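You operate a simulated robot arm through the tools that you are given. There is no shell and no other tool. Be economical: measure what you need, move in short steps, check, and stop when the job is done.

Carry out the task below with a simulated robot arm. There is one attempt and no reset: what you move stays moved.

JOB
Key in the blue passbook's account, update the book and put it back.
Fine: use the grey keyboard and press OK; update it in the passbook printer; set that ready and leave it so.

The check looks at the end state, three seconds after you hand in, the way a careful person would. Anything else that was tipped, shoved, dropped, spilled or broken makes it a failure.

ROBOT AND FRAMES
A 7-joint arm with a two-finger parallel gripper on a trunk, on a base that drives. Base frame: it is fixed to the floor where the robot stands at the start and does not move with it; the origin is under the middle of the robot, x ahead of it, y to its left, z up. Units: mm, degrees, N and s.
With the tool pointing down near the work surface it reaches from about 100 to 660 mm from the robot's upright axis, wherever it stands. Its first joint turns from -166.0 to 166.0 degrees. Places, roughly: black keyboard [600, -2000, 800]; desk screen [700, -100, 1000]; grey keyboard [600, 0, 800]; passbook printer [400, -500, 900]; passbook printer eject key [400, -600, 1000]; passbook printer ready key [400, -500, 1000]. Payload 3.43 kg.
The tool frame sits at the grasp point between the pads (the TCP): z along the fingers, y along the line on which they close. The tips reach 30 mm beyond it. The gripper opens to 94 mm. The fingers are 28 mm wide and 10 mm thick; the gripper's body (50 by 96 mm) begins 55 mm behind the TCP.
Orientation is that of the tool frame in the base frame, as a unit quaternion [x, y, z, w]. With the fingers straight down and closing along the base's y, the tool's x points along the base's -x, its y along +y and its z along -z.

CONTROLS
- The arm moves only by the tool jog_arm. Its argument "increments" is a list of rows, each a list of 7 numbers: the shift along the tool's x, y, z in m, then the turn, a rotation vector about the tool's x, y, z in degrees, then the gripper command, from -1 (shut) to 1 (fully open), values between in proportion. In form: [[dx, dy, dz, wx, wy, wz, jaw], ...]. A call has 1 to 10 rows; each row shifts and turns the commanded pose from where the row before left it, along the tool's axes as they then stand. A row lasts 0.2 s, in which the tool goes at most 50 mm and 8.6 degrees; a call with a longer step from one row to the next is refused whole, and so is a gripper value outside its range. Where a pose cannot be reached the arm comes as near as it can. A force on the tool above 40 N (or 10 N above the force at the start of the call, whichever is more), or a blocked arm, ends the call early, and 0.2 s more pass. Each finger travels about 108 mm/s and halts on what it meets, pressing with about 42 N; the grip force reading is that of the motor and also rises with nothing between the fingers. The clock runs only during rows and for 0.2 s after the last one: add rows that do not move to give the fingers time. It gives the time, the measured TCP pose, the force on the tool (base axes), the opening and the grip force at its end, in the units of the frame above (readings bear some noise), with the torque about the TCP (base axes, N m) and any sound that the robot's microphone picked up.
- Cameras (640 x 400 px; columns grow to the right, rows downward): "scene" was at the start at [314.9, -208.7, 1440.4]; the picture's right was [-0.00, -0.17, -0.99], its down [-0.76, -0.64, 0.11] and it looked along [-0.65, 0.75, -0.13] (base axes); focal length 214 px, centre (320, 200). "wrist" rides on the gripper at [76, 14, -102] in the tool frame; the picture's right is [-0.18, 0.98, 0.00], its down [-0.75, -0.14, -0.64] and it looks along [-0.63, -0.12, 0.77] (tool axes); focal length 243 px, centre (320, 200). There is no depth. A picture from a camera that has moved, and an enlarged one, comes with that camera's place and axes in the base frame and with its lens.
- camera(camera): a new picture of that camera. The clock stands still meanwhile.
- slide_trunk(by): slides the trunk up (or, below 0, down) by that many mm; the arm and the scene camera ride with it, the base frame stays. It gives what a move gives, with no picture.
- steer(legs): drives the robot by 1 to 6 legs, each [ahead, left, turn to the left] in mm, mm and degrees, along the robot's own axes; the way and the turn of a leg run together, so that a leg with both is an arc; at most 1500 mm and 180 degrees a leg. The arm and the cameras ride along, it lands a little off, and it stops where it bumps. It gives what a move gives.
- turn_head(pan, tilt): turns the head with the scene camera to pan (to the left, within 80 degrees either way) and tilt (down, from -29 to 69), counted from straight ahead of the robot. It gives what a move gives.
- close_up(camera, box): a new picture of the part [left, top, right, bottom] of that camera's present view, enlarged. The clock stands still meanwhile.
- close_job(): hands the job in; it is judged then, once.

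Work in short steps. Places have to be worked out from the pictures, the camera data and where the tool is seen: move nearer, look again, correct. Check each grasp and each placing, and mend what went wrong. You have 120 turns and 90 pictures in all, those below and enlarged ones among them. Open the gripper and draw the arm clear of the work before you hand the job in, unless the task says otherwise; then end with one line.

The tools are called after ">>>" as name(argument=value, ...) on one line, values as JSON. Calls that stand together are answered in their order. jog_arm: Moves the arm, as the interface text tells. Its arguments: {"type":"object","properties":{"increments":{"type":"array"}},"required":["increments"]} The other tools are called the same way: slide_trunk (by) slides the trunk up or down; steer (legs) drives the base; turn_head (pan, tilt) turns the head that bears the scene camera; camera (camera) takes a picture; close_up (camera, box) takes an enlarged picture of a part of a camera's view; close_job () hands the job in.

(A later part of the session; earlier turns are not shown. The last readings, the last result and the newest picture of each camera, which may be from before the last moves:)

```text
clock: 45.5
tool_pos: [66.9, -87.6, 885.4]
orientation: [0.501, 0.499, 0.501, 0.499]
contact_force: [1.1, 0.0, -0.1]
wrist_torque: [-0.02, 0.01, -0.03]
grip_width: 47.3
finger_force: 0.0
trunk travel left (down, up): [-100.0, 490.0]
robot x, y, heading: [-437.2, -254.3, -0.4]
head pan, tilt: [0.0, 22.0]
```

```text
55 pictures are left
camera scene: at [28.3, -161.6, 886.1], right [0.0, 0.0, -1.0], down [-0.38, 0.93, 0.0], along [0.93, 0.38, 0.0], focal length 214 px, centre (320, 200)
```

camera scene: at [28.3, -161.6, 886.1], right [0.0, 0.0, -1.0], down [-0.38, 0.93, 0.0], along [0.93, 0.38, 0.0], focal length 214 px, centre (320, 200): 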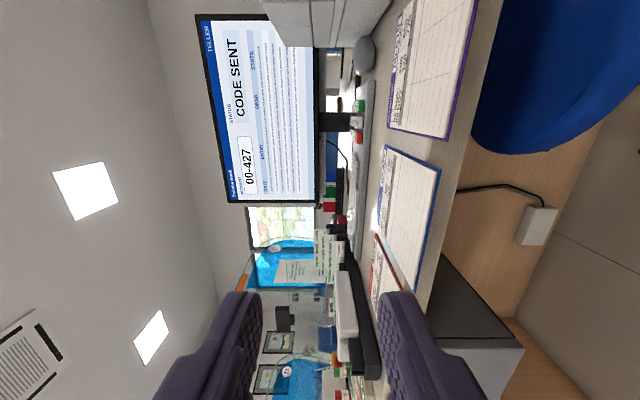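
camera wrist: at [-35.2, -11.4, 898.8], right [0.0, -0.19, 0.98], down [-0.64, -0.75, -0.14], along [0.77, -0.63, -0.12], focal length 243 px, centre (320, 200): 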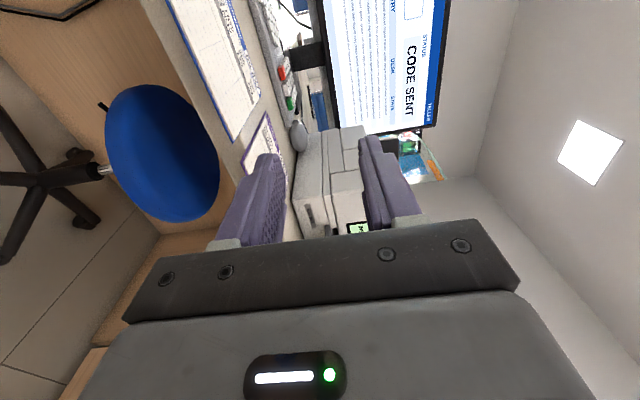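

I enlarge the blue book to see its overhang at the desk edge.

>>> close_up(camera="scene", box=[350, 110, 510, 320])

>>> close_up(camera="wrist", box=[130, 0, 330, 170])

```text
1.90 times, centred on (430, 215) of scene
camera zoom: at [28.3, -161.6, 886.1], right [0.0, 0.0, -1.0], down [-0.38, 0.93, 0.0], along [0.93, 0.38, 0.0], focal length 408 px, centre (110, 171)
```

zoom: 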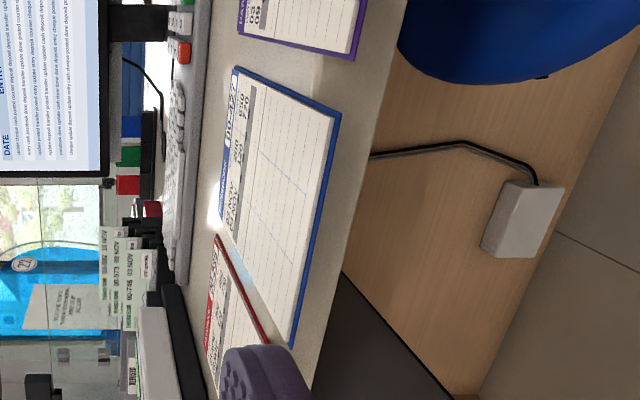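

```text
2.35 times, centred on (230, 85) of wrist
camera zoom: at [-35.2, -11.4, 898.8], right [0.0, -0.19, 0.98], down [-0.64, -0.75, -0.14], along [0.77, -0.63, -0.12], focal length 571 px, centre (532, 471)
```

zoom: 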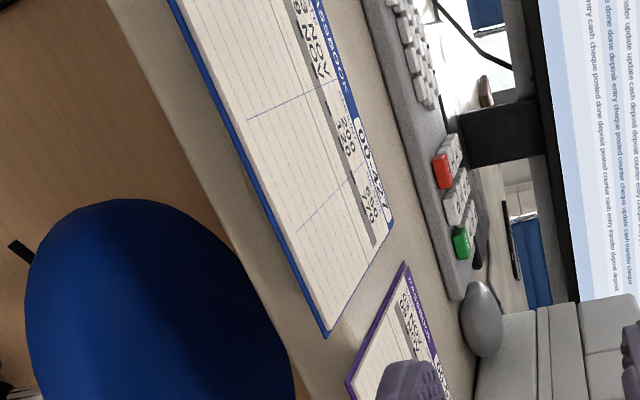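

Triangulated: book spans y≈-116…+27, near edge x≈214, z≈779, overhanging the desk edge (x≈241) by ~27 mm. I go to a standoff in front of it.

>>> jog_arm(increments=[[0.014, -0.035, 0.02, 0, 0, 0, 0], [0.015, -0.035, 0.02, 0, 0, 0, 0], [0.014, -0.036, 0.023, 0, 0, 0, 0], [0, 0, 0, 0, 0, 0, 0]])

>>> turn_head(pan=0, tilt=40)

>>> camera(camera="wrist")

>>> camera(camera="scene")

```text
clock: 46.5
tool_pos: [130.3, -43.8, 779.9]
orientation: [0.5, 0.5, 0.501, 0.498]
contact_force: [0.8, 0.5, -0.8]
wrist_torque: [-0.02, -0.04, -0.01]
grip_width: 46.9
finger_force: 0.1
trunk travel left (down, up): [-100.0, 490.0]
robot x, y, heading: [-429.8, -255.9, -0.0]
head pan, tilt: [0.0, 22.0]
```

```text
clock: 47.3
tool_pos: [130.9, -44.4, 781.2]
orientation: [0.5, 0.499, 0.501, 0.499]
contact_force: [0.8, -0.3, -0.2]
wrist_torque: [0.01, 0.03, -0.02]
grip_width: 46.9
finger_force: 0.1
trunk travel left (down, up): [-100.0, 490.0]
robot x, y, heading: [-434.5, -256.3, -0.4]
head pan, tilt: [0.0, 40.0]
```

```text
52 pictures are left
camera wrist: at [28.5, 31.3, 793.7], right [0.0, -0.19, 0.98], down [-0.64, -0.75, -0.14], along [0.77, -0.63, -0.12], focal length 243 px, centre (320, 200)
```

wrist: 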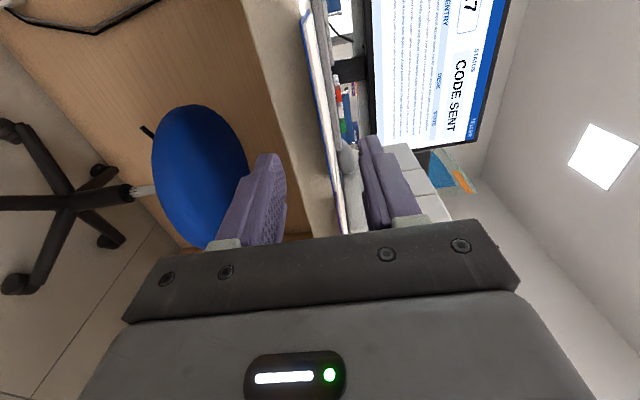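

```text
51 pictures are left
camera scene: at [84.4, -90.7, 781.1], right [0.0, 0.0, -1.0], down [-0.64, 0.77, 0.0], along [0.77, 0.64, 0.0], focal length 214 px, centre (320, 200)
```

scene: 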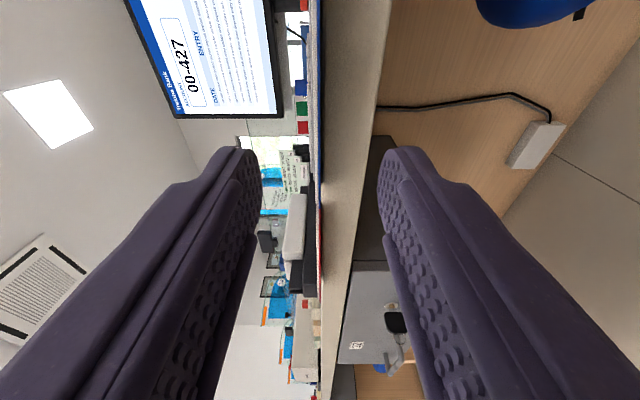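

The camera is level with the book; I zoom in on the edge.

>>> close_up(camera="scene", box=[270, 60, 390, 200])

>>> close_up(camera="wrist", box=[230, 0, 390, 240])

```text
2.86 times, centred on (330, 130) of scene
camera zoom: at [84.4, -90.7, 781.1], right [0.0, 0.0, -1.0], down [-0.64, 0.77, 0.0], along [0.77, 0.64, 0.0], focal length 613 px, centre (291, 400)
```

zoom: 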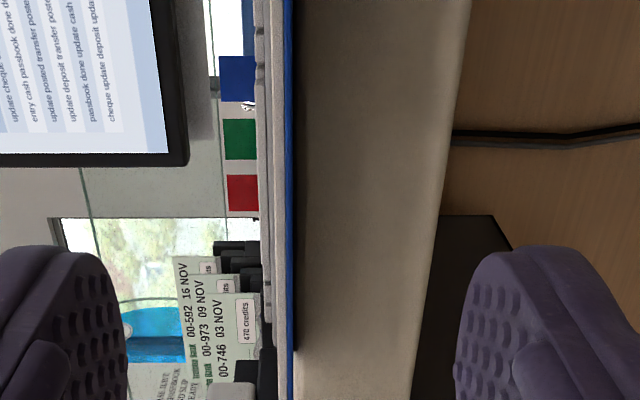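

```text
1.67 times, centred on (310, 120) of wrist
camera zoom: at [28.5, 31.3, 793.7], right [0.0, -0.19, 0.98], down [-0.64, -0.75, -0.14], along [0.77, -0.63, -0.12], focal length 404 px, centre (337, 333)
```

zoom: 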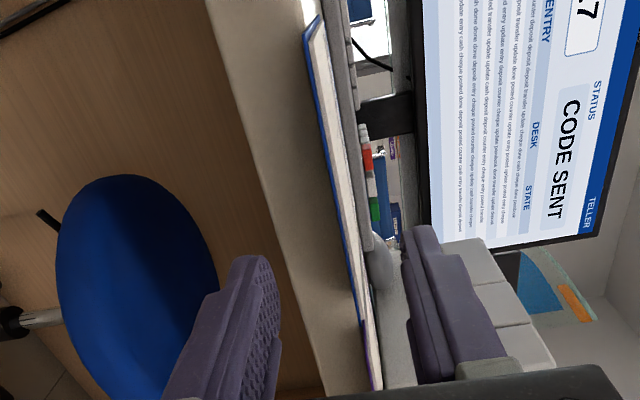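

Book edge is at z≈780.5, matching TCP height. Advance 73 mm and close.

>>> jog_arm(increments=[[0, 0, 0.04, 0, 0, 0, 0], [0, 0, 0.033, 0, 0, 0, 0], [0, 0, 0, 0, 0, 0, 0]])

>>> camera(camera="scene")

>>> camera(camera="wrist")

```text
clock: 48.1
tool_pos: [204.0, -45.3, 782.0]
orientation: [0.501, 0.5, 0.501, 0.499]
contact_force: [-0.1, -0.6, 0.1]
wrist_torque: [0.0, -0.01, 0.02]
grip_width: 46.9
finger_force: 0.2
trunk travel left (down, up): [-100.0, 490.0]
robot x, y, heading: [-433.5, -257.2, -0.1]
head pan, tilt: [0.0, 40.0]
```

```text
48 pictures are left
camera scene: at [157.0, -91.0, 782.0], right [0.0, 0.0, -1.0], down [-0.64, 0.77, 0.0], along [0.77, 0.64, 0.0], focal length 214 px, centre (320, 200)
```

scene: 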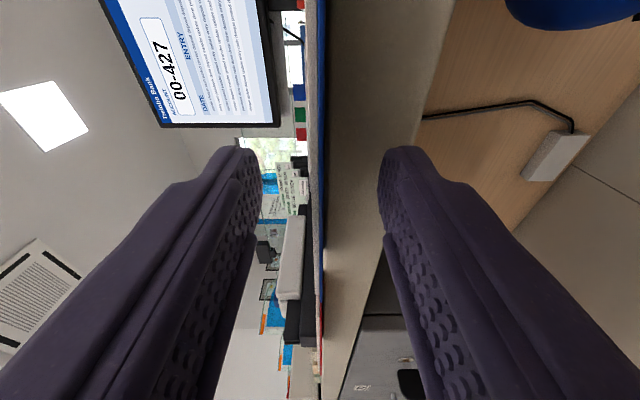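

```text
47 pictures are left
camera wrist: at [101.3, 31.0, 794.6], right [0.0, -0.19, 0.98], down [-0.64, -0.75, -0.14], along [0.77, -0.63, -0.12], focal length 243 px, centre (320, 200)
```

wrist: 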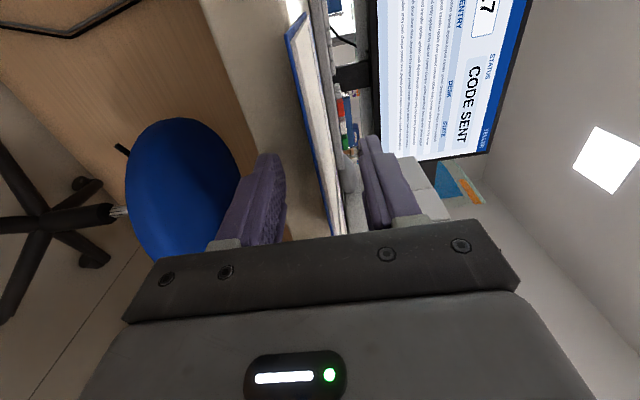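

Checking the book edge position relative to the tips before closing.

>>> close_up(camera="scene", box=[270, 120, 380, 400])

>>> close_up(camera="wrist", box=[200, 0, 400, 240])

```text
1.43 times, centred on (325, 260) of scene
camera zoom: at [157.0, -91.0, 782.0], right [0.0, 0.0, -1.0], down [-0.64, 0.77, 0.0], along [0.77, 0.64, 0.0], focal length 306 px, centre (313, 114)
```

zoom: 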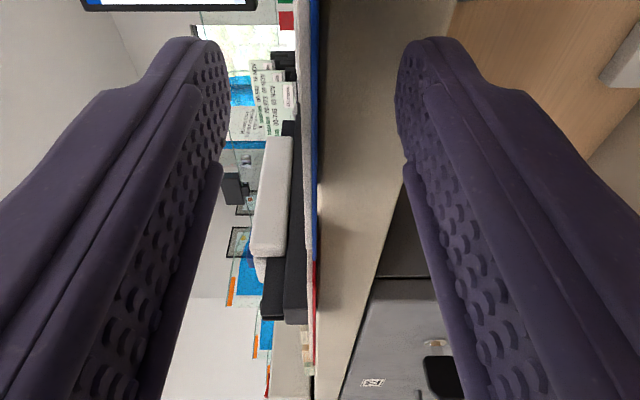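

```text
1.67 times, centred on (300, 120) of wrist
camera zoom: at [101.3, 31.0, 794.6], right [0.0, -0.19, 0.98], down [-0.64, -0.75, -0.14], along [0.77, -0.63, -0.12], focal length 404 px, centre (353, 333)
```

zoom: 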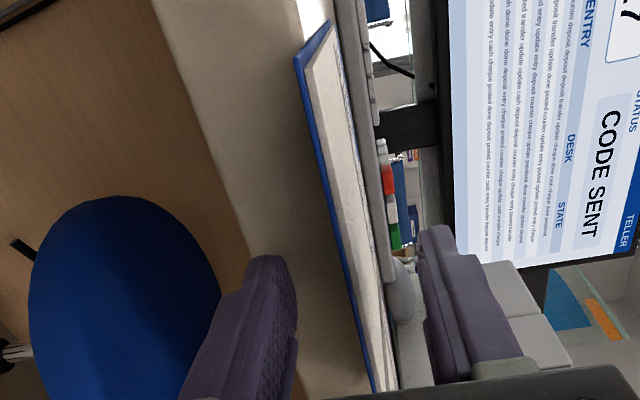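

Consistent: near edge x≈211, tips at ~234. Closing.

>>> jog_arm(increments=[[0, 0, 0, 0, 0, 0, -0.6], [0, 0, 0, 0, 0, 0, -0.9], [0, 0, 0, 0, 0, 0, -1], [0, 0, 0, 0, 0, 0, -1]])

>>> camera(camera="wrist")

```text
clock: 49.1
tool_pos: [202.7, -44.0, 781.1]
orientation: [0.501, 0.499, 0.501, 0.499]
contact_force: [0.5, 0.2, 4.1]
wrist_torque: [-0.17, -0.17, 0.02]
grip_width: 2.8
finger_force: 37.4
trunk travel left (down, up): [-100.0, 490.0]
robot x, y, heading: [-431.0, -254.1, -0.1]
head pan, tilt: [0.0, 40.0]
```

```text
44 pictures are left
camera wrist: at [100.9, 31.0, 795.2], right [0.0, -0.19, 0.98], down [-0.64, -0.75, -0.14], along [0.77, -0.63, -0.12], focal length 243 px, centre (320, 200)
```

wrist: 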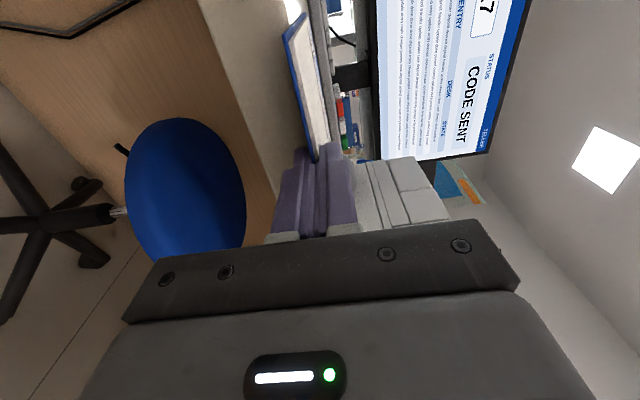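

Gripped (2.8 mm). Home TCP for the book: (203,-44.5,780.5). Lift straight up.

>>> jog_arm(increments=[[0, 0.015, 0, 0, 0, 0, -1], [0, 0.025, 0, 0, 0, 0, -1], [0, 0.03, 0, 0, 0, 0, -1], [0, 0.03, 0, 0, 0, 0, -1], [0, 0, 0, 0, 0, 0, -1]])

>>> turn_head(pan=0, tilt=22)

>>> camera(camera="scene")

>>> camera(camera="wrist")

```text
clock: 50.3
tool_pos: [206.4, -45.1, 879.3]
orientation: [0.5, 0.499, 0.502, 0.499]
contact_force: [0.0, -0.9, -0.2]
wrist_torque: [0.04, 0.03, 0.03]
grip_width: 2.8
finger_force: 37.7
trunk travel left (down, up): [-100.0, 490.0]
robot x, y, heading: [-431.0, -254.2, 0.1]
head pan, tilt: [0.0, 40.0]
```

```text
clock: 51.1
tool_pos: [205.4, -44.9, 880.0]
orientation: [0.502, 0.5, 0.501, 0.498]
contact_force: [-0.7, 0.2, -0.7]
wrist_torque: [-0.01, 0.03, 0.02]
grip_width: 2.8
finger_force: 37.6
trunk travel left (down, up): [-100.0, 490.0]
robot x, y, heading: [-433.1, -252.4, -0.1]
head pan, tilt: [0.0, 22.0]
```

```text
43 pictures are left
camera scene: at [167.2, -119.4, 880.1], right [0.0, 0.0, -1.0], down [-0.38, 0.93, 0.0], along [0.93, 0.38, 0.0], focal length 214 px, centre (320, 200)
```

scene: 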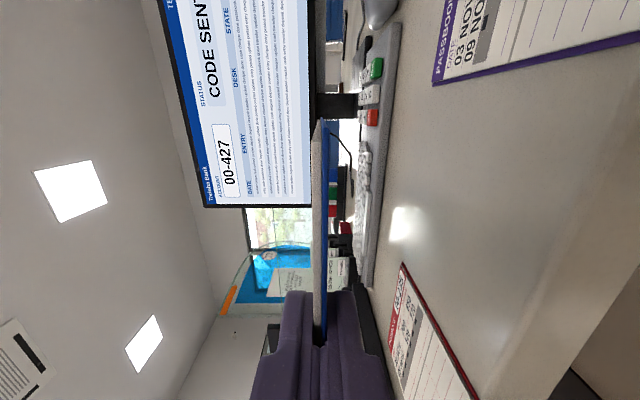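

```text
42 pictures are left
camera wrist: at [103.6, 30.7, 892.8], right [0.0, -0.19, 0.98], down [-0.64, -0.75, -0.14], along [0.77, -0.63, -0.12], focal length 243 px, centre (320, 200)
```

wrist: 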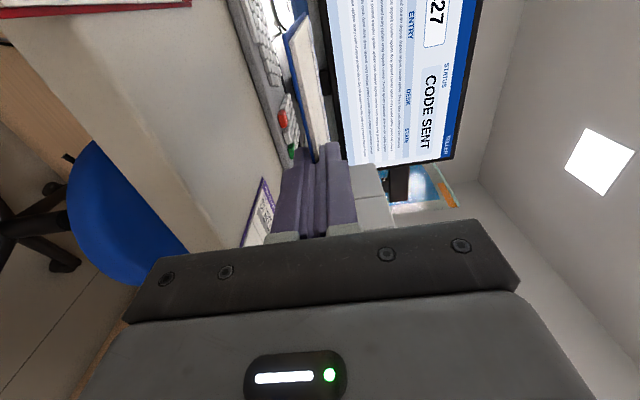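

Book held level. Retract from the desk, then carry it right in front of the printer (tray centre y≈-479, near edge x≈255, z≈840).

>>> jog_arm(increments=[[0, 0, -0.045, 0, 0, 0, -1], [0, 0, -0.045, 0, 0, 0, -1], [0, 0, -0.045, 0, 0, 0, -1], [0, 0, -0.045, 0, 0, 0, -1], [-0.02, 0, -0.03, 0, 0, 0, -1], [-0.04, 0, -0.01, 0, 0, 0, -1], [-0.045, 0, 0, 0, 0, 0, -1], [-0.045, 0, 0, 0, 0, 0, -1], [-0.045, 0, 0, 0, 0, 0, -1], [-0.045, 0, 0, 0, 0, 0, -1]])

>>> jog_arm(increments=[[-0.045, 0, 0, 0, 0, 0, -1], [-0.045, 0, 0, 0, 0, 0, -1], [-0.045, 0, 0, 0, 0, 0, -1], [-0.045, 0, 0, 0, 0, 0, -1], [-0.014, 0, 0, 0, 0, 0, -1], [0, 0, 0, 0, 0, 0, -1]])

>>> camera(camera="scene")

>>> camera(camera="wrist")

```text
clock: 52.2
tool_pos: [33.0, -40.6, 875.5]
orientation: [0.508, 0.497, 0.512, 0.482]
contact_force: [43.1, 20.5, -25.5]
wrist_torque: [1.69, -3.07, 0.18]
grip_width: 2.8
finger_force: 37.4
trunk travel left (down, up): [-100.0, 490.0]
robot x, y, heading: [-433.0, -255.9, 0.1]
head pan, tilt: [0.0, 22.0]
stopped in row 5: the force on the tool passed its limit at 316 N (the readings are from after the stop); the commanded pose is now the measured one
```

```text
clock: 53.6
tool_pos: [32.9, -237.1, 868.5]
orientation: [0.508, 0.496, 0.511, 0.483]
contact_force: [0.6, -0.2, -0.3]
wrist_torque: [0.04, 0.02, 0.03]
grip_width: 2.6
finger_force: 37.7
trunk travel left (down, up): [-100.0, 490.0]
robot x, y, heading: [-430.2, -256.7, 0.1]
head pan, tilt: [0.0, 22.0]
```

```text
41 pictures are left
camera scene: at [-4.0, -312.1, 867.3], right [-0.01, 0.04, -1.0], down [-0.39, 0.92, 0.04], along [0.92, 0.39, 0.01], focal length 214 px, centre (320, 200)
```

scene: 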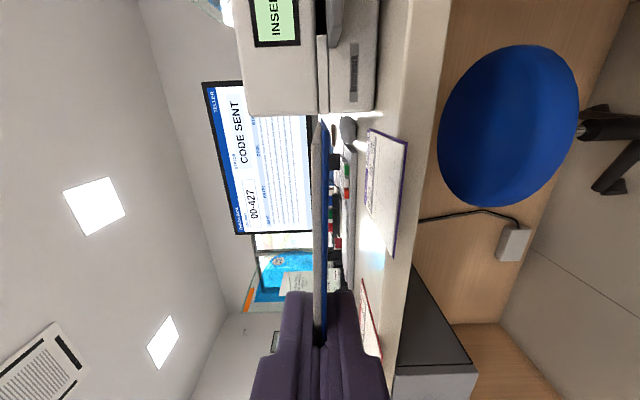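

```text
40 pictures are left
camera wrist: at [-69.7, -163.6, 886.2], right [0.01, -0.22, 0.97], down [-0.63, -0.76, -0.17], along [0.78, -0.61, -0.15], focal length 243 px, centre (320, 200)
```

wrist: 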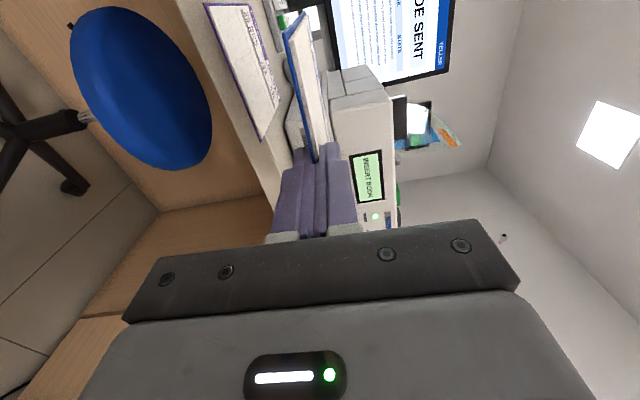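

A force stop occurred at the retract (likely arm near its own body), but the book is still held and nothing seems displaced. I straighten the tool and continue right, slightly forward.

>>> jog_arm(increments=[[-0.03, 0.01, 0.01, -0.57, -0.92, -2.29, -1], [-0.045, 0.01, 0, 0, 0, 0, -1], [-0.045, 0, 0, 0, 0, 0, -1], [-0.045, 0, 0, 0, 0, 0, -1], [-0.045, 0, 0, 0, 0, 0, -1], [-0.032, 0, 0, 0, 0, 0, -1], [0, 0, 0, 0, 0, 0, -1]])

>>> turn_head(pan=0, tilt=10)

>>> camera(camera="scene")

>>> camera(camera="wrist")

```text
clock: 55.2
tool_pos: [44.6, -480.3, 886.2]
orientation: [0.499, 0.5, 0.5, 0.501]
contact_force: [-0.1, -0.6, -0.6]
wrist_torque: [-0.01, 0.04, 0.0]
grip_width: 3.0
finger_force: 37.2
trunk travel left (down, up): [-100.0, 490.0]
robot x, y, heading: [-434.4, -256.8, -0.3]
head pan, tilt: [0.0, 22.0]
```

```text
clock: 55.9
tool_pos: [44.7, -480.1, 885.3]
orientation: [0.499, 0.5, 0.5, 0.501]
contact_force: [0.5, 0.3, 0.4]
wrist_torque: [-0.01, 0.04, -0.03]
grip_width: 2.7
finger_force: 37.0
trunk travel left (down, up): [-100.0, 490.0]
robot x, y, heading: [-430.3, -257.2, 0.1]
head pan, tilt: [0.0, 10.0]
```

```text
39 pictures are left
camera scene: at [6.4, -573.5, 887.2], right [0.0, 0.0, -1.0], down [-0.17, 0.98, 0.0], along [0.98, 0.17, 0.0], focal length 214 px, centre (320, 200)
```

scene: 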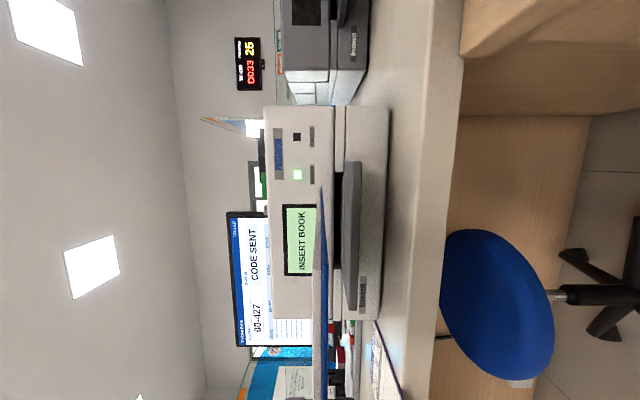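

```text
38 pictures are left
camera wrist: at [-57.2, -403.7, 899.4], right [0.0, -0.18, 0.98], down [-0.64, -0.75, -0.14], along [0.77, -0.63, -0.12], focal length 243 px, centre (320, 200)
```

wrist: 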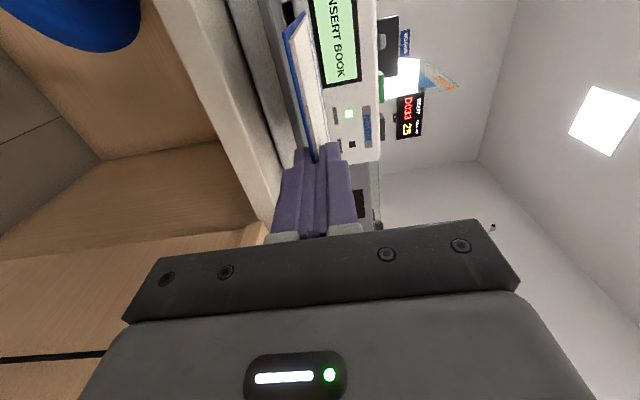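

Zoom on the slot.

>>> close_up(camera="scene", box=[250, 95, 410, 335])

```text
1.67 times, centred on (330, 215) of scene
camera zoom: at [6.4, -573.5, 887.2], right [0.0, 0.0, -1.0], down [-0.17, 0.98, 0.0], along [0.98, 0.17, 0.0], focal length 358 px, centre (303, 175)
```

zoom: 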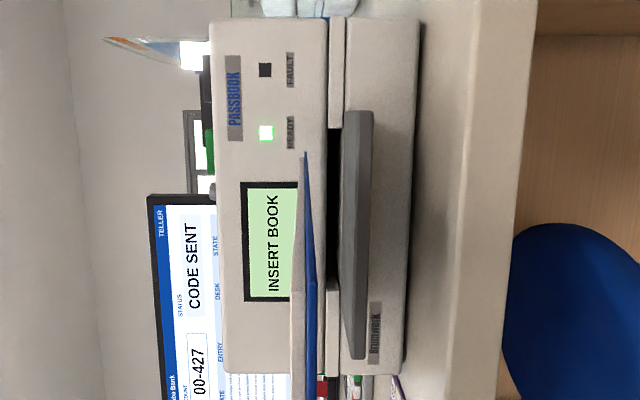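

Slot: y≈-560…-404 (centre ≈-482), z≈852–864 at x≈328. Book is level, centred on TCP. Lower to z≈858 and bring its front to x≈300.

>>> jog_arm(increments=[[-0.002, -0.0275, 0, 0, 0, 0, -1], [0, 0, 0.04, 0, 0, 0, -1], [0, 0, 0.04, 0, 0, 0, -1], [0, 0, 0, 0, 0, 0, -1]])

>>> camera(camera="scene")

>>> close_up(camera="scene", box=[260, 20, 420, 260])

>>> camera(camera="wrist")

```text
clock: 56.9
tool_pos: [126.7, -481.3, 858.1]
orientation: [0.5, 0.499, 0.501, 0.5]
contact_force: [0.0, -0.2, -0.8]
wrist_torque: [-0.01, 0.05, -0.01]
grip_width: 3.1
finger_force: 37.7
trunk travel left (down, up): [-100.0, 490.0]
robot x, y, heading: [-430.2, -257.2, -0.0]
head pan, tilt: [0.0, 10.0]
```

```text
36 pictures are left
camera scene: at [87.5, -574.7, 859.5], right [0.0, 0.0, -1.0], down [-0.17, 0.98, 0.0], along [0.98, 0.17, 0.0], focal length 214 px, centre (320, 200)
```

scene: 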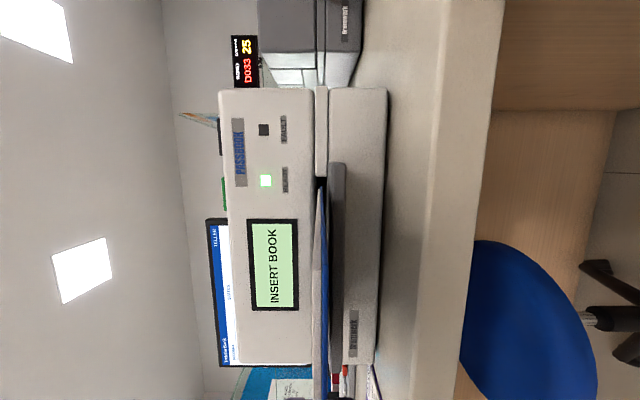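

```text
1.67 times, centred on (340, 140) of scene
camera zoom: at [87.5, -574.7, 859.5], right [0.0, 0.0, -1.0], down [-0.17, 0.98, 0.0], along [0.98, 0.17, 0.0], focal length 358 px, centre (287, 300)
```

zoom: 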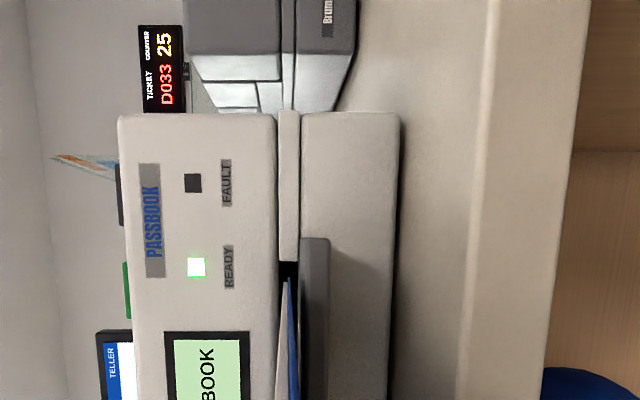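

```text
34 pictures are left
camera wrist: at [23.8, -405.0, 871.8], right [0.0, -0.18, 0.98], down [-0.64, -0.75, -0.14], along [0.77, -0.63, -0.12], focal length 243 px, centre (320, 200)
```

wrist: 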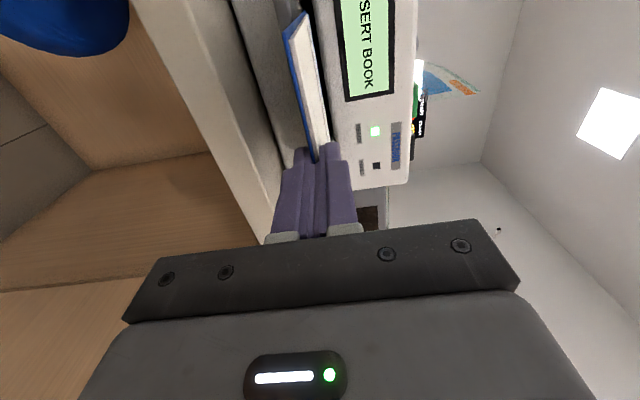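

Book (right edge y≈-552, z≈859) is aligned inside the slot (right edge y≈-559, z 852–864). Advance in small steps.

>>> jog_arm(increments=[[0, 0, 0.02, 0, 0, 0, -1], [0, 0, 0.015, 0, 0, 0, -1], [0, 0, 0.015, 0, 0, 0, -1], [0, 0, 0, 0, 0, 0, -1]])

>>> camera(camera="scene")

```text
clock: 57.9
tool_pos: [176.0, -479.5, 860.7]
orientation: [0.501, 0.5, 0.499, 0.501]
contact_force: [0.2, 0.3, -0.1]
wrist_torque: [0.02, 0.01, 0.0]
grip_width: 2.8
finger_force: 37.3
trunk travel left (down, up): [-100.0, 490.0]
robot x, y, heading: [-434.0, -254.3, 0.1]
head pan, tilt: [0.0, 10.0]
```

```text
33 pictures are left
camera scene: at [137.0, -573.6, 860.9], right [0.0, 0.0, -1.0], down [-0.17, 0.98, 0.0], along [0.98, 0.17, 0.0], focal length 214 px, centre (320, 200)
```

scene: 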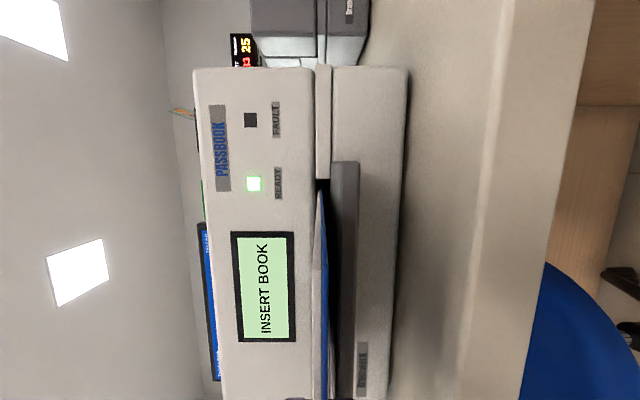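

No resistance; book front at about x≈349. Continue, dropping 2 mm to stay mid-slot.

>>> jog_arm(increments=[[-0.001, -0.002, 0.012, 0, 0, 0, -1], [0, 0, 0.012, 0, 0, 0, -1], [0, 0, 0.012, 0, 0, 0, -1], [0, 0, 0.012, 0, 0, 0, -1], [0, 0, 0, 0, 0, 0, -1]])

>>> camera(camera="scene")

>>> camera(camera="wrist")

```text
clock: 59.1
tool_pos: [223.2, -479.8, 859.0]
orientation: [0.499, 0.5, 0.499, 0.501]
contact_force: [-8.8, 1.0, -1.0]
wrist_torque: [0.05, 0.19, 0.04]
grip_width: 3.1
finger_force: 37.2
trunk travel left (down, up): [-100.0, 490.0]
robot x, y, heading: [-431.0, -253.5, -0.2]
head pan, tilt: [0.0, 10.0]
```

```text
32 pictures are left
camera scene: at [184.6, -575.1, 859.5], right [0.0, 0.0, -1.0], down [-0.17, 0.98, 0.0], along [0.98, 0.17, 0.0], focal length 214 px, centre (320, 200)
```

scene: 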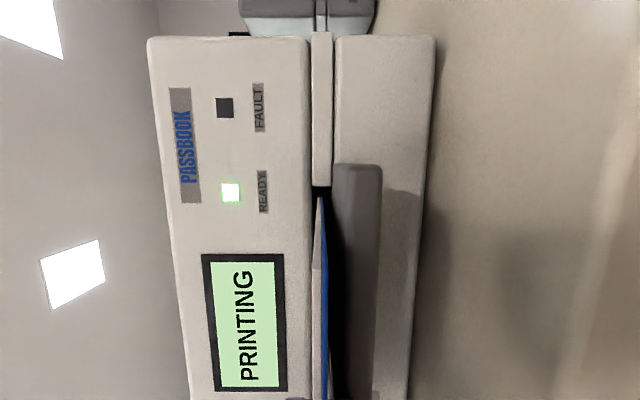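

```text
31 pictures are left
camera wrist: at [121.0, -405.3, 871.7], right [0.0, -0.18, 0.98], down [-0.64, -0.75, -0.14], along [0.77, -0.63, -0.12], focal length 243 px, centre (320, 200)
```

wrist: 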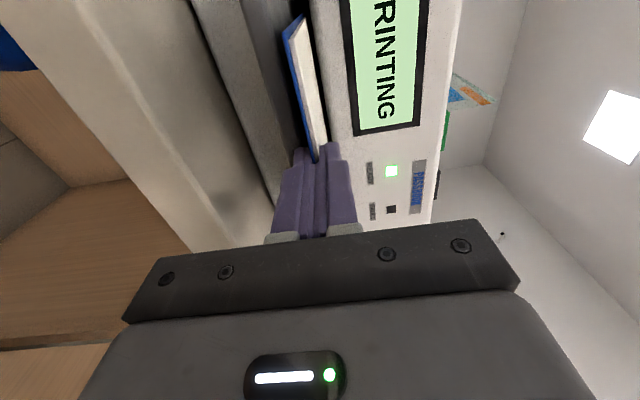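

It is PRINTING with the book at its stop. I hold still and wait.

>>> jog_arm(increments=[[0, 0, 0, 0, 0, 0, -1], [0, 0, 0, 0, 0, 0, -1], [0, 0, 0, 0, 0, 0, -1], [0, 0, 0, 0, 0, 0, -1], [0, 0, 0, 0, 0, 0, -1], [0, 0, 0, 0, 0, 0, -1], [0, 0, 0, 0, 0, 0, -1], [0, 0, 0, 0, 0, 0, -1], [0, 0, 0, 0, 0, 0, -1], [0, 0, 0, 0, 0, 0, -1]])

>>> camera(camera="scene")

```text
clock: 61.3
tool_pos: [223.2, -482.0, 859.0]
orientation: [0.499, 0.5, 0.501, 0.501]
contact_force: [-15.1, 2.8, -7.1]
wrist_torque: [-0.01, 0.37, 0.03]
grip_width: 2.8
finger_force: 37.9
trunk travel left (down, up): [-100.0, 490.0]
robot x, y, heading: [-430.7, -254.5, -0.3]
head pan, tilt: [0.0, 10.0]
```

```text
30 pictures are left
camera scene: at [184.6, -575.1, 859.6], right [0.0, 0.0, -1.0], down [-0.17, 0.98, 0.0], along [0.98, 0.17, 0.0], focal length 214 px, centre (320, 200)
```

scene: 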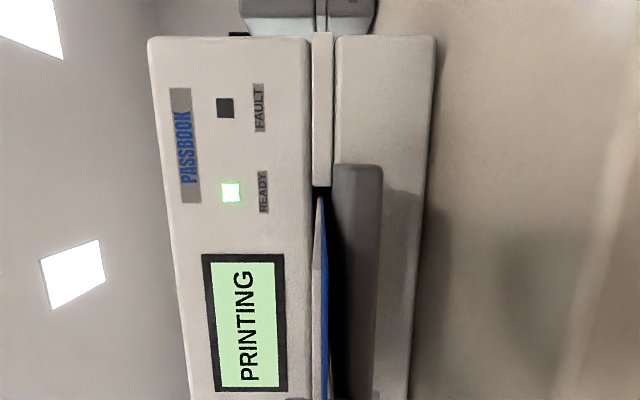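

Still printing; wait further.

>>> jog_arm(increments=[[0, 0, 0, 0, 0, 0, -1], [0, 0, 0, 0, 0, 0, -1], [0, 0, 0, 0, 0, 0, -1], [0, 0, 0, 0, 0, 0, -1], [0, 0, 0, 0, 0, 0, -1], [0, 0, 0, 0, 0, 0, -1], [0, 0, 0, 0, 0, 0, -1], [0, 0, 0, 0, 0, 0, -1], [0, 0, 0, 0, 0, 0, -1], [0, 0, 0, 0, 0, 0, -1]])

>>> jog_arm(increments=[[0, 0, 0, 0, 0, 0, -1], [0, 0, 0, 0, 0, 0, -1], [0, 0, 0, 0, 0, 0, -1], [0, 0, 0, 0, 0, 0, -1], [0, 0, 0, 0, 0, 0, -1], [0, 0, 0, 0, 0, 0, -1], [0, 0, 0, 0, 0, 0, -1], [0, 0, 0, 0, 0, 0, -1], [0, 0, 0, 0, 0, 0, -1], [0, 0, 0, 0, 0, 0, -1]])

>>> camera(camera="scene")

```text
clock: 63.5
tool_pos: [224.0, -481.2, 860.0]
orientation: [0.5, 0.5, 0.5, 0.5]
contact_force: [-15.1, 2.0, -8.2]
wrist_torque: [0.04, 0.41, 0.09]
grip_width: 2.7
finger_force: 36.3
trunk travel left (down, up): [-100.0, 490.0]
robot x, y, heading: [-432.8, -251.5, 0.1]
head pan, tilt: [0.0, 10.0]
```

```text
clock: 65.7
tool_pos: [223.0, -481.8, 858.7]
orientation: [0.499, 0.499, 0.501, 0.5]
contact_force: [-14.4, 2.3, -6.0]
wrist_torque: [-0.01, 0.35, 0.05]
grip_width: 2.8
finger_force: 37.4
trunk travel left (down, up): [-100.0, 490.0]
robot x, y, heading: [-430.1, -252.9, -0.2]
head pan, tilt: [0.0, 10.0]
```

```text
29 pictures are left
camera scene: at [184.6, -575.2, 859.9], right [0.0, 0.0, -1.0], down [-0.17, 0.98, 0.0], along [0.98, 0.17, 0.0], focal length 214 px, centre (320, 200)
```

scene: 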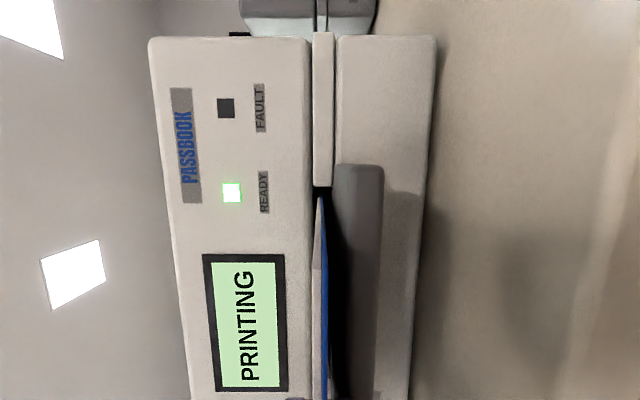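

Force is steady; the printer may be drawing the book against my grip. The book's mass centre is over the tray, so I open slightly and wait.

>>> jog_arm(increments=[[0, 0, 0, 0, 0, 0, -0.75], [0, 0, 0, 0, 0, 0, -0.75], [0, 0, 0, 0, 0, 0, -0.75], [0, 0, 0, 0, 0, 0, -0.75], [0, 0, 0, 0, 0, 0, -0.75], [0, 0, 0, 0, 0, 0, -0.75], [0, 0, 0, 0, 0, 0, -0.75], [0, 0, 0, 0, 0, 0, -0.75], [0, 0, 0, 0, 0, 0, -0.75], [0, 0, 0, 0, 0, 0, -0.75]])

>>> camera(camera="scene")

>>> camera(camera="wrist")

```text
clock: 67.9
tool_pos: [222.3, -480.1, 858.4]
orientation: [0.5, 0.5, 0.5, 0.5]
contact_force: [-10.7, 1.7, -1.6]
wrist_torque: [0.13, 0.12, 0.0]
grip_width: 12.5
finger_force: 0.4
trunk travel left (down, up): [-100.0, 490.0]
robot x, y, heading: [-435.4, -254.6, -0.2]
head pan, tilt: [0.0, 10.0]
```

```text
28 pictures are left
camera scene: at [184.6, -575.0, 859.8], right [0.0, 0.0, -1.0], down [-0.17, 0.98, 0.0], along [0.98, 0.17, 0.0], focal length 214 px, centre (320, 200)
```

scene: 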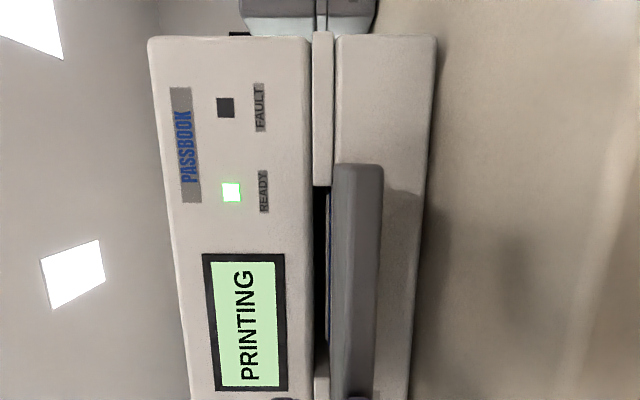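

```text
27 pictures are left
camera wrist: at [120.9, -405.2, 872.0], right [0.0, -0.18, 0.98], down [-0.64, -0.75, -0.14], along [0.77, -0.63, -0.12], focal length 243 px, centre (320, 200)
```

wrist: 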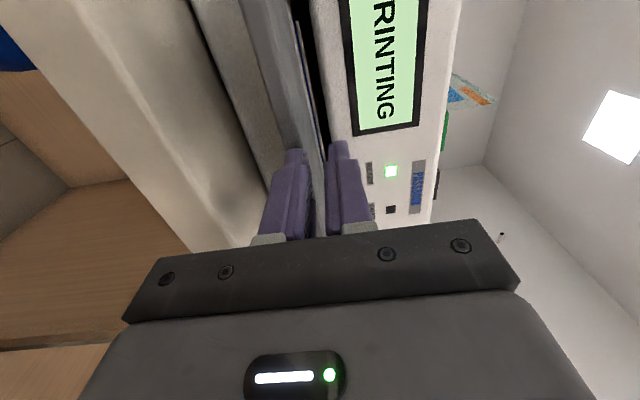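

The printer drew the book in. My tip is pressing on the tray edge, so I back off and wait.

>>> jog_arm(increments=[[0, 0, -0.02, 0, 0, 0, -0.75], [0, 0, -0.04, 0, 0, 0, -0.75], [0, 0, -0.04, 0, 0, 0, -0.75], [0, 0.02, -0.02, 0, 0, 0, -0.75], [0, 0, 0, 0, 0, 0, -0.75], [0, 0, 0, 0, 0, 0, -0.75], [0, 0, 0, 0, 0, 0, -0.75]])

>>> camera(camera="scene")

```text
clock: 69.5
tool_pos: [104.4, -481.2, 877.8]
orientation: [0.5, 0.5, 0.5, 0.5]
contact_force: [-0.2, 0.3, 0.0]
wrist_torque: [-0.01, 0.02, 0.02]
grip_width: 12.1
finger_force: 0.0
trunk travel left (down, up): [-100.0, 490.0]
robot x, y, heading: [-430.3, -251.7, 0.1]
head pan, tilt: [0.0, 10.0]
```

```text
26 pictures are left
camera scene: at [65.6, -574.9, 878.3], right [0.0, 0.0, -1.0], down [-0.17, 0.98, 0.0], along [0.98, 0.17, 0.0], focal length 214 px, centre (320, 200)
```

scene: 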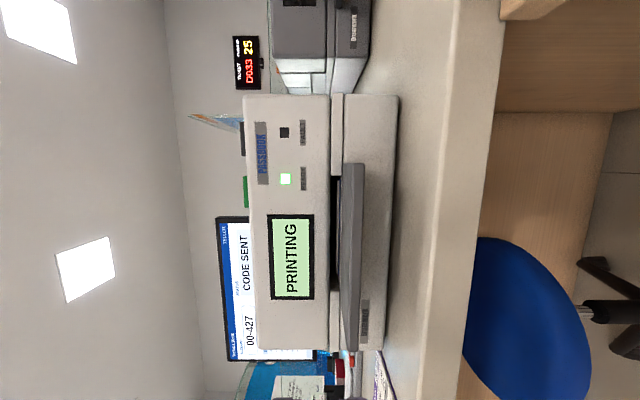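

Nothing disturbed. Wait more, then look.

>>> jog_arm(increments=[[0, 0, 0, 0, 0, 0, 0], [0, 0, 0, 0, 0, 0, 0], [0, 0, 0, 0, 0, 0, 0], [0, 0, 0, 0, 0, 0, 0], [0, 0, 0, 0, 0, 0, 0], [0, 0, 0, 0, 0, 0, 0], [0, 0, 0, 0, 0, 0, 0], [0, 0, 0, 0, 0, 0, 0], [0, 0, 0, 0, 0, 0, 0], [0, 0, 0, 0, 0, 0, 0]])

>>> camera(camera="scene")

```text
clock: 71.7
tool_pos: [104.8, -480.7, 877.4]
orientation: [0.5, 0.5, 0.5, 0.5]
contact_force: [0.1, -0.1, 0.0]
wrist_torque: [0.01, -0.01, -0.02]
grip_width: 47.1
finger_force: 0.2
trunk travel left (down, up): [-100.0, 490.0]
robot x, y, heading: [-432.6, -253.8, -0.1]
head pan, tilt: [0.0, 10.0]
```

```text
25 pictures are left
camera scene: at [65.7, -574.9, 878.3], right [0.0, 0.0, -1.0], down [-0.17, 0.98, 0.0], along [0.98, 0.17, 0.0], focal length 214 px, centre (320, 200)
```

scene: 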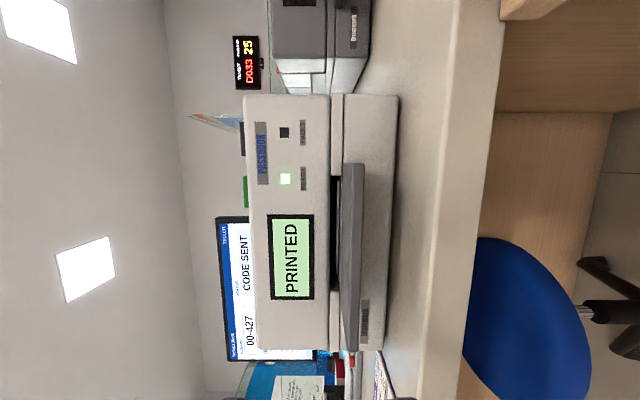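

PRINTED. EJECT is at ≈(367,-604,981). I raise the arm, shift right, and pitch the tool down 15° with fingers shut, then drive forward 200 mm.

>>> jog_arm(increments=[[0, 0.045, 0, 0, 0, 0, -1], [0, 0.045, 0, 0, 0, 0, -1], [0, 0.045, 0, 0, 0, 0, -1], [-0.025, 0.03, 0, 0, 0, 0, -1], [-0.045, 0, 0, 0, 0, 0, -1], [-0.045, 0, 0, 0, 0, 0, -1], [-0.008, 0, 0, 7.5, 0, 0, -1], [0, 0, 0, 7.5, 0, 0, -1], [0, 0, 0, 0, 0, 0, -1]])

>>> steer(legs=[[200, 0, 0]])

>>> camera(camera="scene")

>>> camera(camera="wrist")

```text
clock: 73.7
tool_pos: [103.5, -603.6, 1042.2]
orientation: [0.561, 0.561, 0.431, 0.431]
contact_force: [1.0, 1.4, -0.3]
wrist_torque: [0.0, -0.02, 0.01]
grip_width: 0.0
finger_force: 32.4
trunk travel left (down, up): [-100.0, 490.0]
robot x, y, heading: [-436.5, -256.1, 0.0]
head pan, tilt: [0.0, 10.0]
```

```text
clock: 75.3
tool_pos: [310.1, -602.0, 1042.5]
orientation: [0.56, 0.561, 0.431, 0.43]
contact_force: [-0.2, 0.1, -0.3]
wrist_torque: [-0.01, -0.01, 0.02]
grip_width: 0.0
finger_force: 33.0
trunk travel left (down, up): [-100.0, 490.0]
robot x, y, heading: [-222.5, -255.0, 0.1]
head pan, tilt: [0.0, 10.0]
```

```text
24 pictures are left
camera scene: at [272.1, -697.0, 1053.4], right [-0.26, 0.0, -0.97], down [-0.17, 0.98, 0.04], along [0.95, 0.18, -0.25], focal length 214 px, centre (320, 200)
```

scene: 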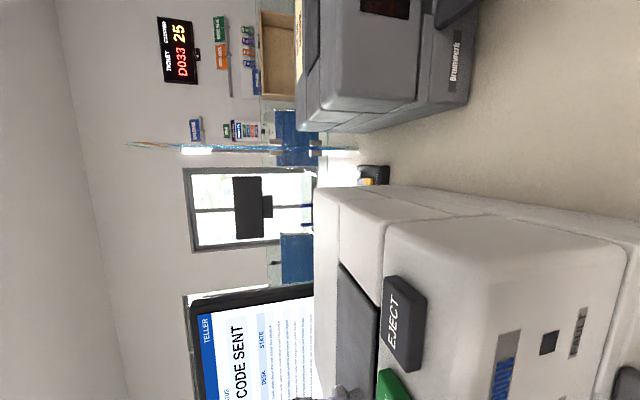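

```text
23 pictures are left
camera wrist: at [214.0, -527.4, 1082.1], right [0.25, -0.18, 0.95], down [-0.66, -0.75, 0.03], along [0.71, -0.63, -0.31], focal length 243 px, centre (320, 200)
```

wrist: 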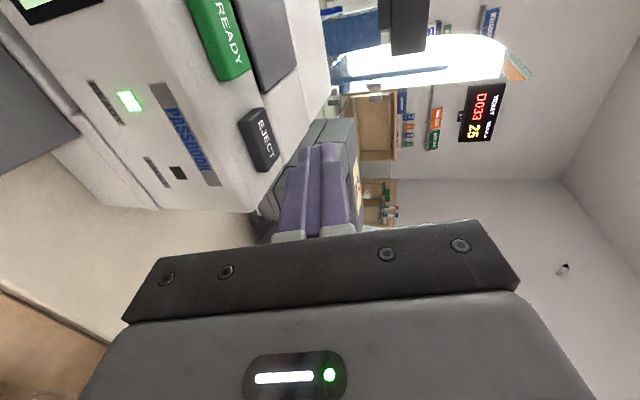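

EJECT triangulates to (369,-602.6,981). Move the tip above it and press down in small steps.

>>> jog_arm(increments=[[0, -0.0141, 0.0208, 0, 0, 0, -1], [0, -0.0141, 0.0208, 0, 0, 0, -1], [0, -0.0039, 0.001, 0, 0, 0, -1], [0, -0.0029, 0.0008, 0, 0, 0, -1], [0, -0.0029, 0.0008, 0, 0, 0, -1], [0, -0.0019, 0.0005, 0, 0, 0, -1]])

```text
clock: 76.7
tool_pos: [342.6, -602.5, 994.4]
orientation: [0.56, 0.561, 0.431, 0.431]
contact_force: [1.1, 0.9, 1.7]
wrist_torque: [0.03, -0.07, 0.0]
grip_width: 0.0
finger_force: 33.5
trunk travel left (down, up): [-100.0, 490.0]
robot x, y, heading: [-227.1, -250.6, -0.1]
head pan, tilt: [0.0, 10.0]
heard: click
```

Click heard. Lift and read the printer.

>>> jog_arm(increments=[[0, 0.029, -0.0078, 0, 0, 0, -1], [0, 0.029, -0.0078, 0, 0, 0, -1], [0, 0, -0.045, 0, 0, 0, -1], [0, 0, -0.045, 0, 0, 0, -1], [0, 0, -0.045, 0, 0, 0, -1], [0, 0, -0.03, -7.5, 0, 0, -1], [0.04, 0, 0, -7.5, 0, 0, -1], [0.04, 0, 0, 0, 0, 0, 0], [0.04, 0, 0, 0, 0, 0, 0], [0, 0, 0, 0, 0, 0, 0]])

>>> camera(camera="scene")

```text
clock: 78.9
tool_pos: [183.1, -482.1, 1094.1]
orientation: [0.498, 0.501, 0.5, 0.5]
contact_force: [0.1, 0.3, 0.1]
wrist_torque: [-0.01, -0.01, -0.01]
grip_width: 47.0
finger_force: 0.1
trunk travel left (down, up): [-100.0, 490.0]
robot x, y, heading: [-226.8, -252.9, 0.1]
head pan, tilt: [0.0, 10.0]
```

```text
22 pictures are left
camera scene: at [144.4, -576.1, 1096.3], right [0.0, 0.0, -1.0], down [-0.18, 0.98, 0.0], along [0.98, 0.18, 0.0], focal length 214 px, centre (320, 200)
```

scene: 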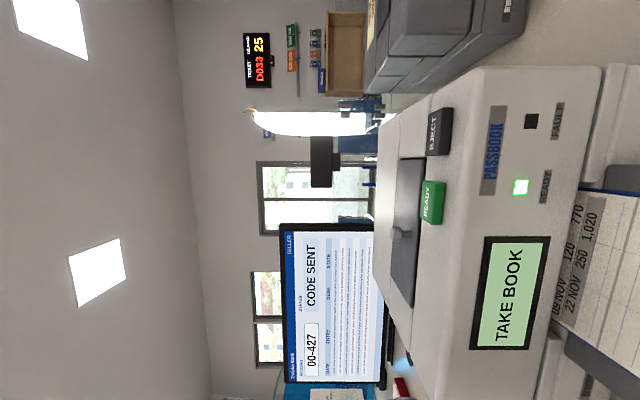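

TAKE BOOK, with a new line printed. Back the base 200 mm and lower to look at the ejected book's edge.

>>> steer(legs=[[-200, 0, 0]])

>>> jog_arm(increments=[[0, -0.045, 0.02, 0, 0, 0, 0], [0, -0.045, 0.02, 0, 0, 0, 0], [0, -0.045, 0.02, 0, 0, 0, 0], [0, -0.045, 0.02, 0, 0, 0, 0], [0, -0.034, 0, 0, 0, 0, 0], [0, 0, 0, 0, 0, 0, 0]])

>>> camera(camera="scene")

>>> camera(camera="wrist")

```text
clock: 80.5
tool_pos: [-17.2, -482.9, 1096.3]
orientation: [0.499, 0.501, 0.501, 0.499]
contact_force: [-0.2, 0.2, -0.7]
wrist_torque: [0.01, 0.04, 0.0]
grip_width: 46.9
finger_force: 0.0
trunk travel left (down, up): [-100.0, 490.0]
robot x, y, heading: [-425.6, -252.9, -0.1]
head pan, tilt: [0.0, 10.0]
```

```text
clock: 81.9
tool_pos: [62.3, -481.5, 879.3]
orientation: [0.5, 0.5, 0.5, 0.499]
contact_force: [-0.1, 0.1, 0.5]
wrist_torque: [0.03, -0.01, -0.03]
grip_width: 47.2
finger_force: 0.1
trunk travel left (down, up): [-100.0, 490.0]
robot x, y, heading: [-429.0, -256.7, -0.2]
head pan, tilt: [0.0, 10.0]
```

```text
21 pictures are left
camera scene: at [24.2, -576.2, 880.7], right [0.0, 0.0, -1.0], down [-0.17, 0.98, 0.0], along [0.98, 0.17, 0.0], focal length 214 px, centre (320, 200)
```

scene: 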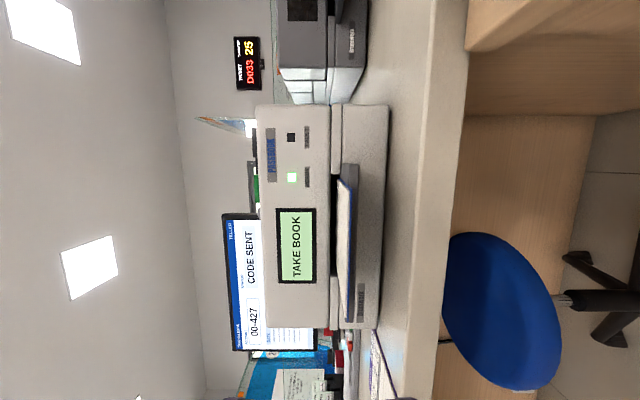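

```text
20 pictures are left
camera wrist: at [-39.6, -406.5, 892.8], right [0.0, -0.18, 0.98], down [-0.64, -0.75, -0.14], along [0.77, -0.63, -0.12], focal length 243 px, centre (320, 200)
```

wrist: 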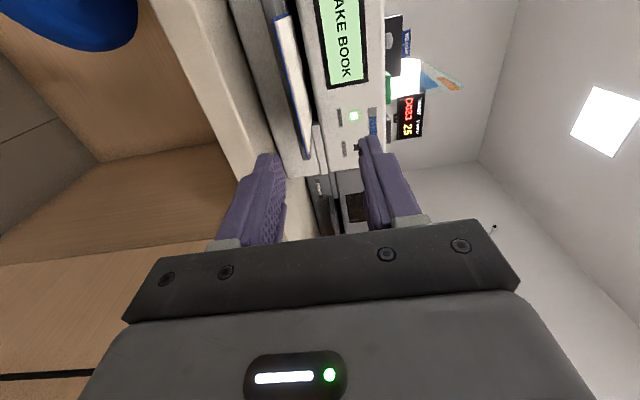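

>>> close_up(camera="scene", box=[290, 150, 410, 330])

>>> close_up(camera="wrist", box=[230, 0, 350, 170])

```text
2.22 times, centred on (350, 240) of scene
camera zoom: at [24.2, -576.2, 880.7], right [0.0, 0.0, -1.0], down [-0.17, 0.98, 0.0], along [0.98, 0.17, 0.0], focal length 477 px, centre (253, 111)
```

zoom: 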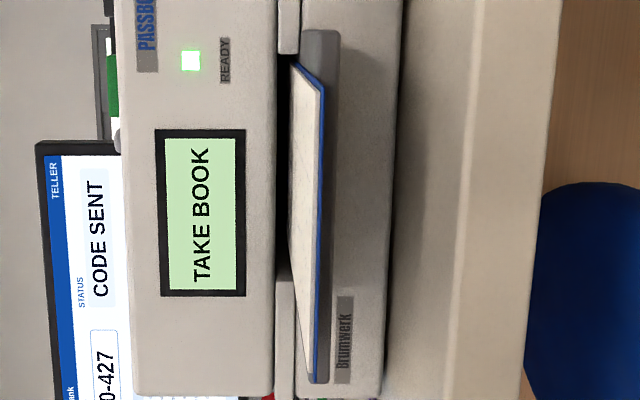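

```text
2.35 times, centred on (290, 85) of wrist
camera zoom: at [-39.6, -406.5, 892.8], right [0.0, -0.18, 0.98], down [-0.64, -0.75, -0.14], along [0.77, -0.63, -0.12], focal length 571 px, centre (391, 471)
```

zoom: 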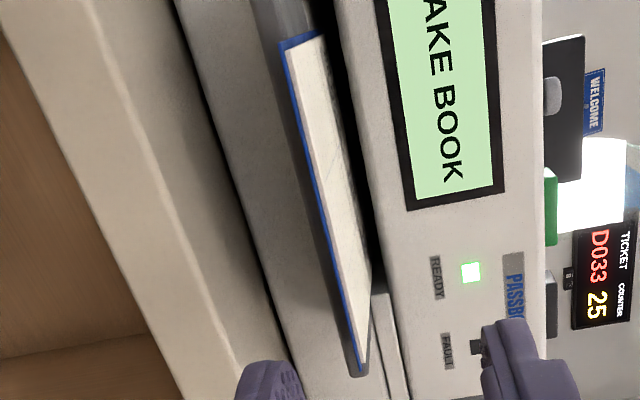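

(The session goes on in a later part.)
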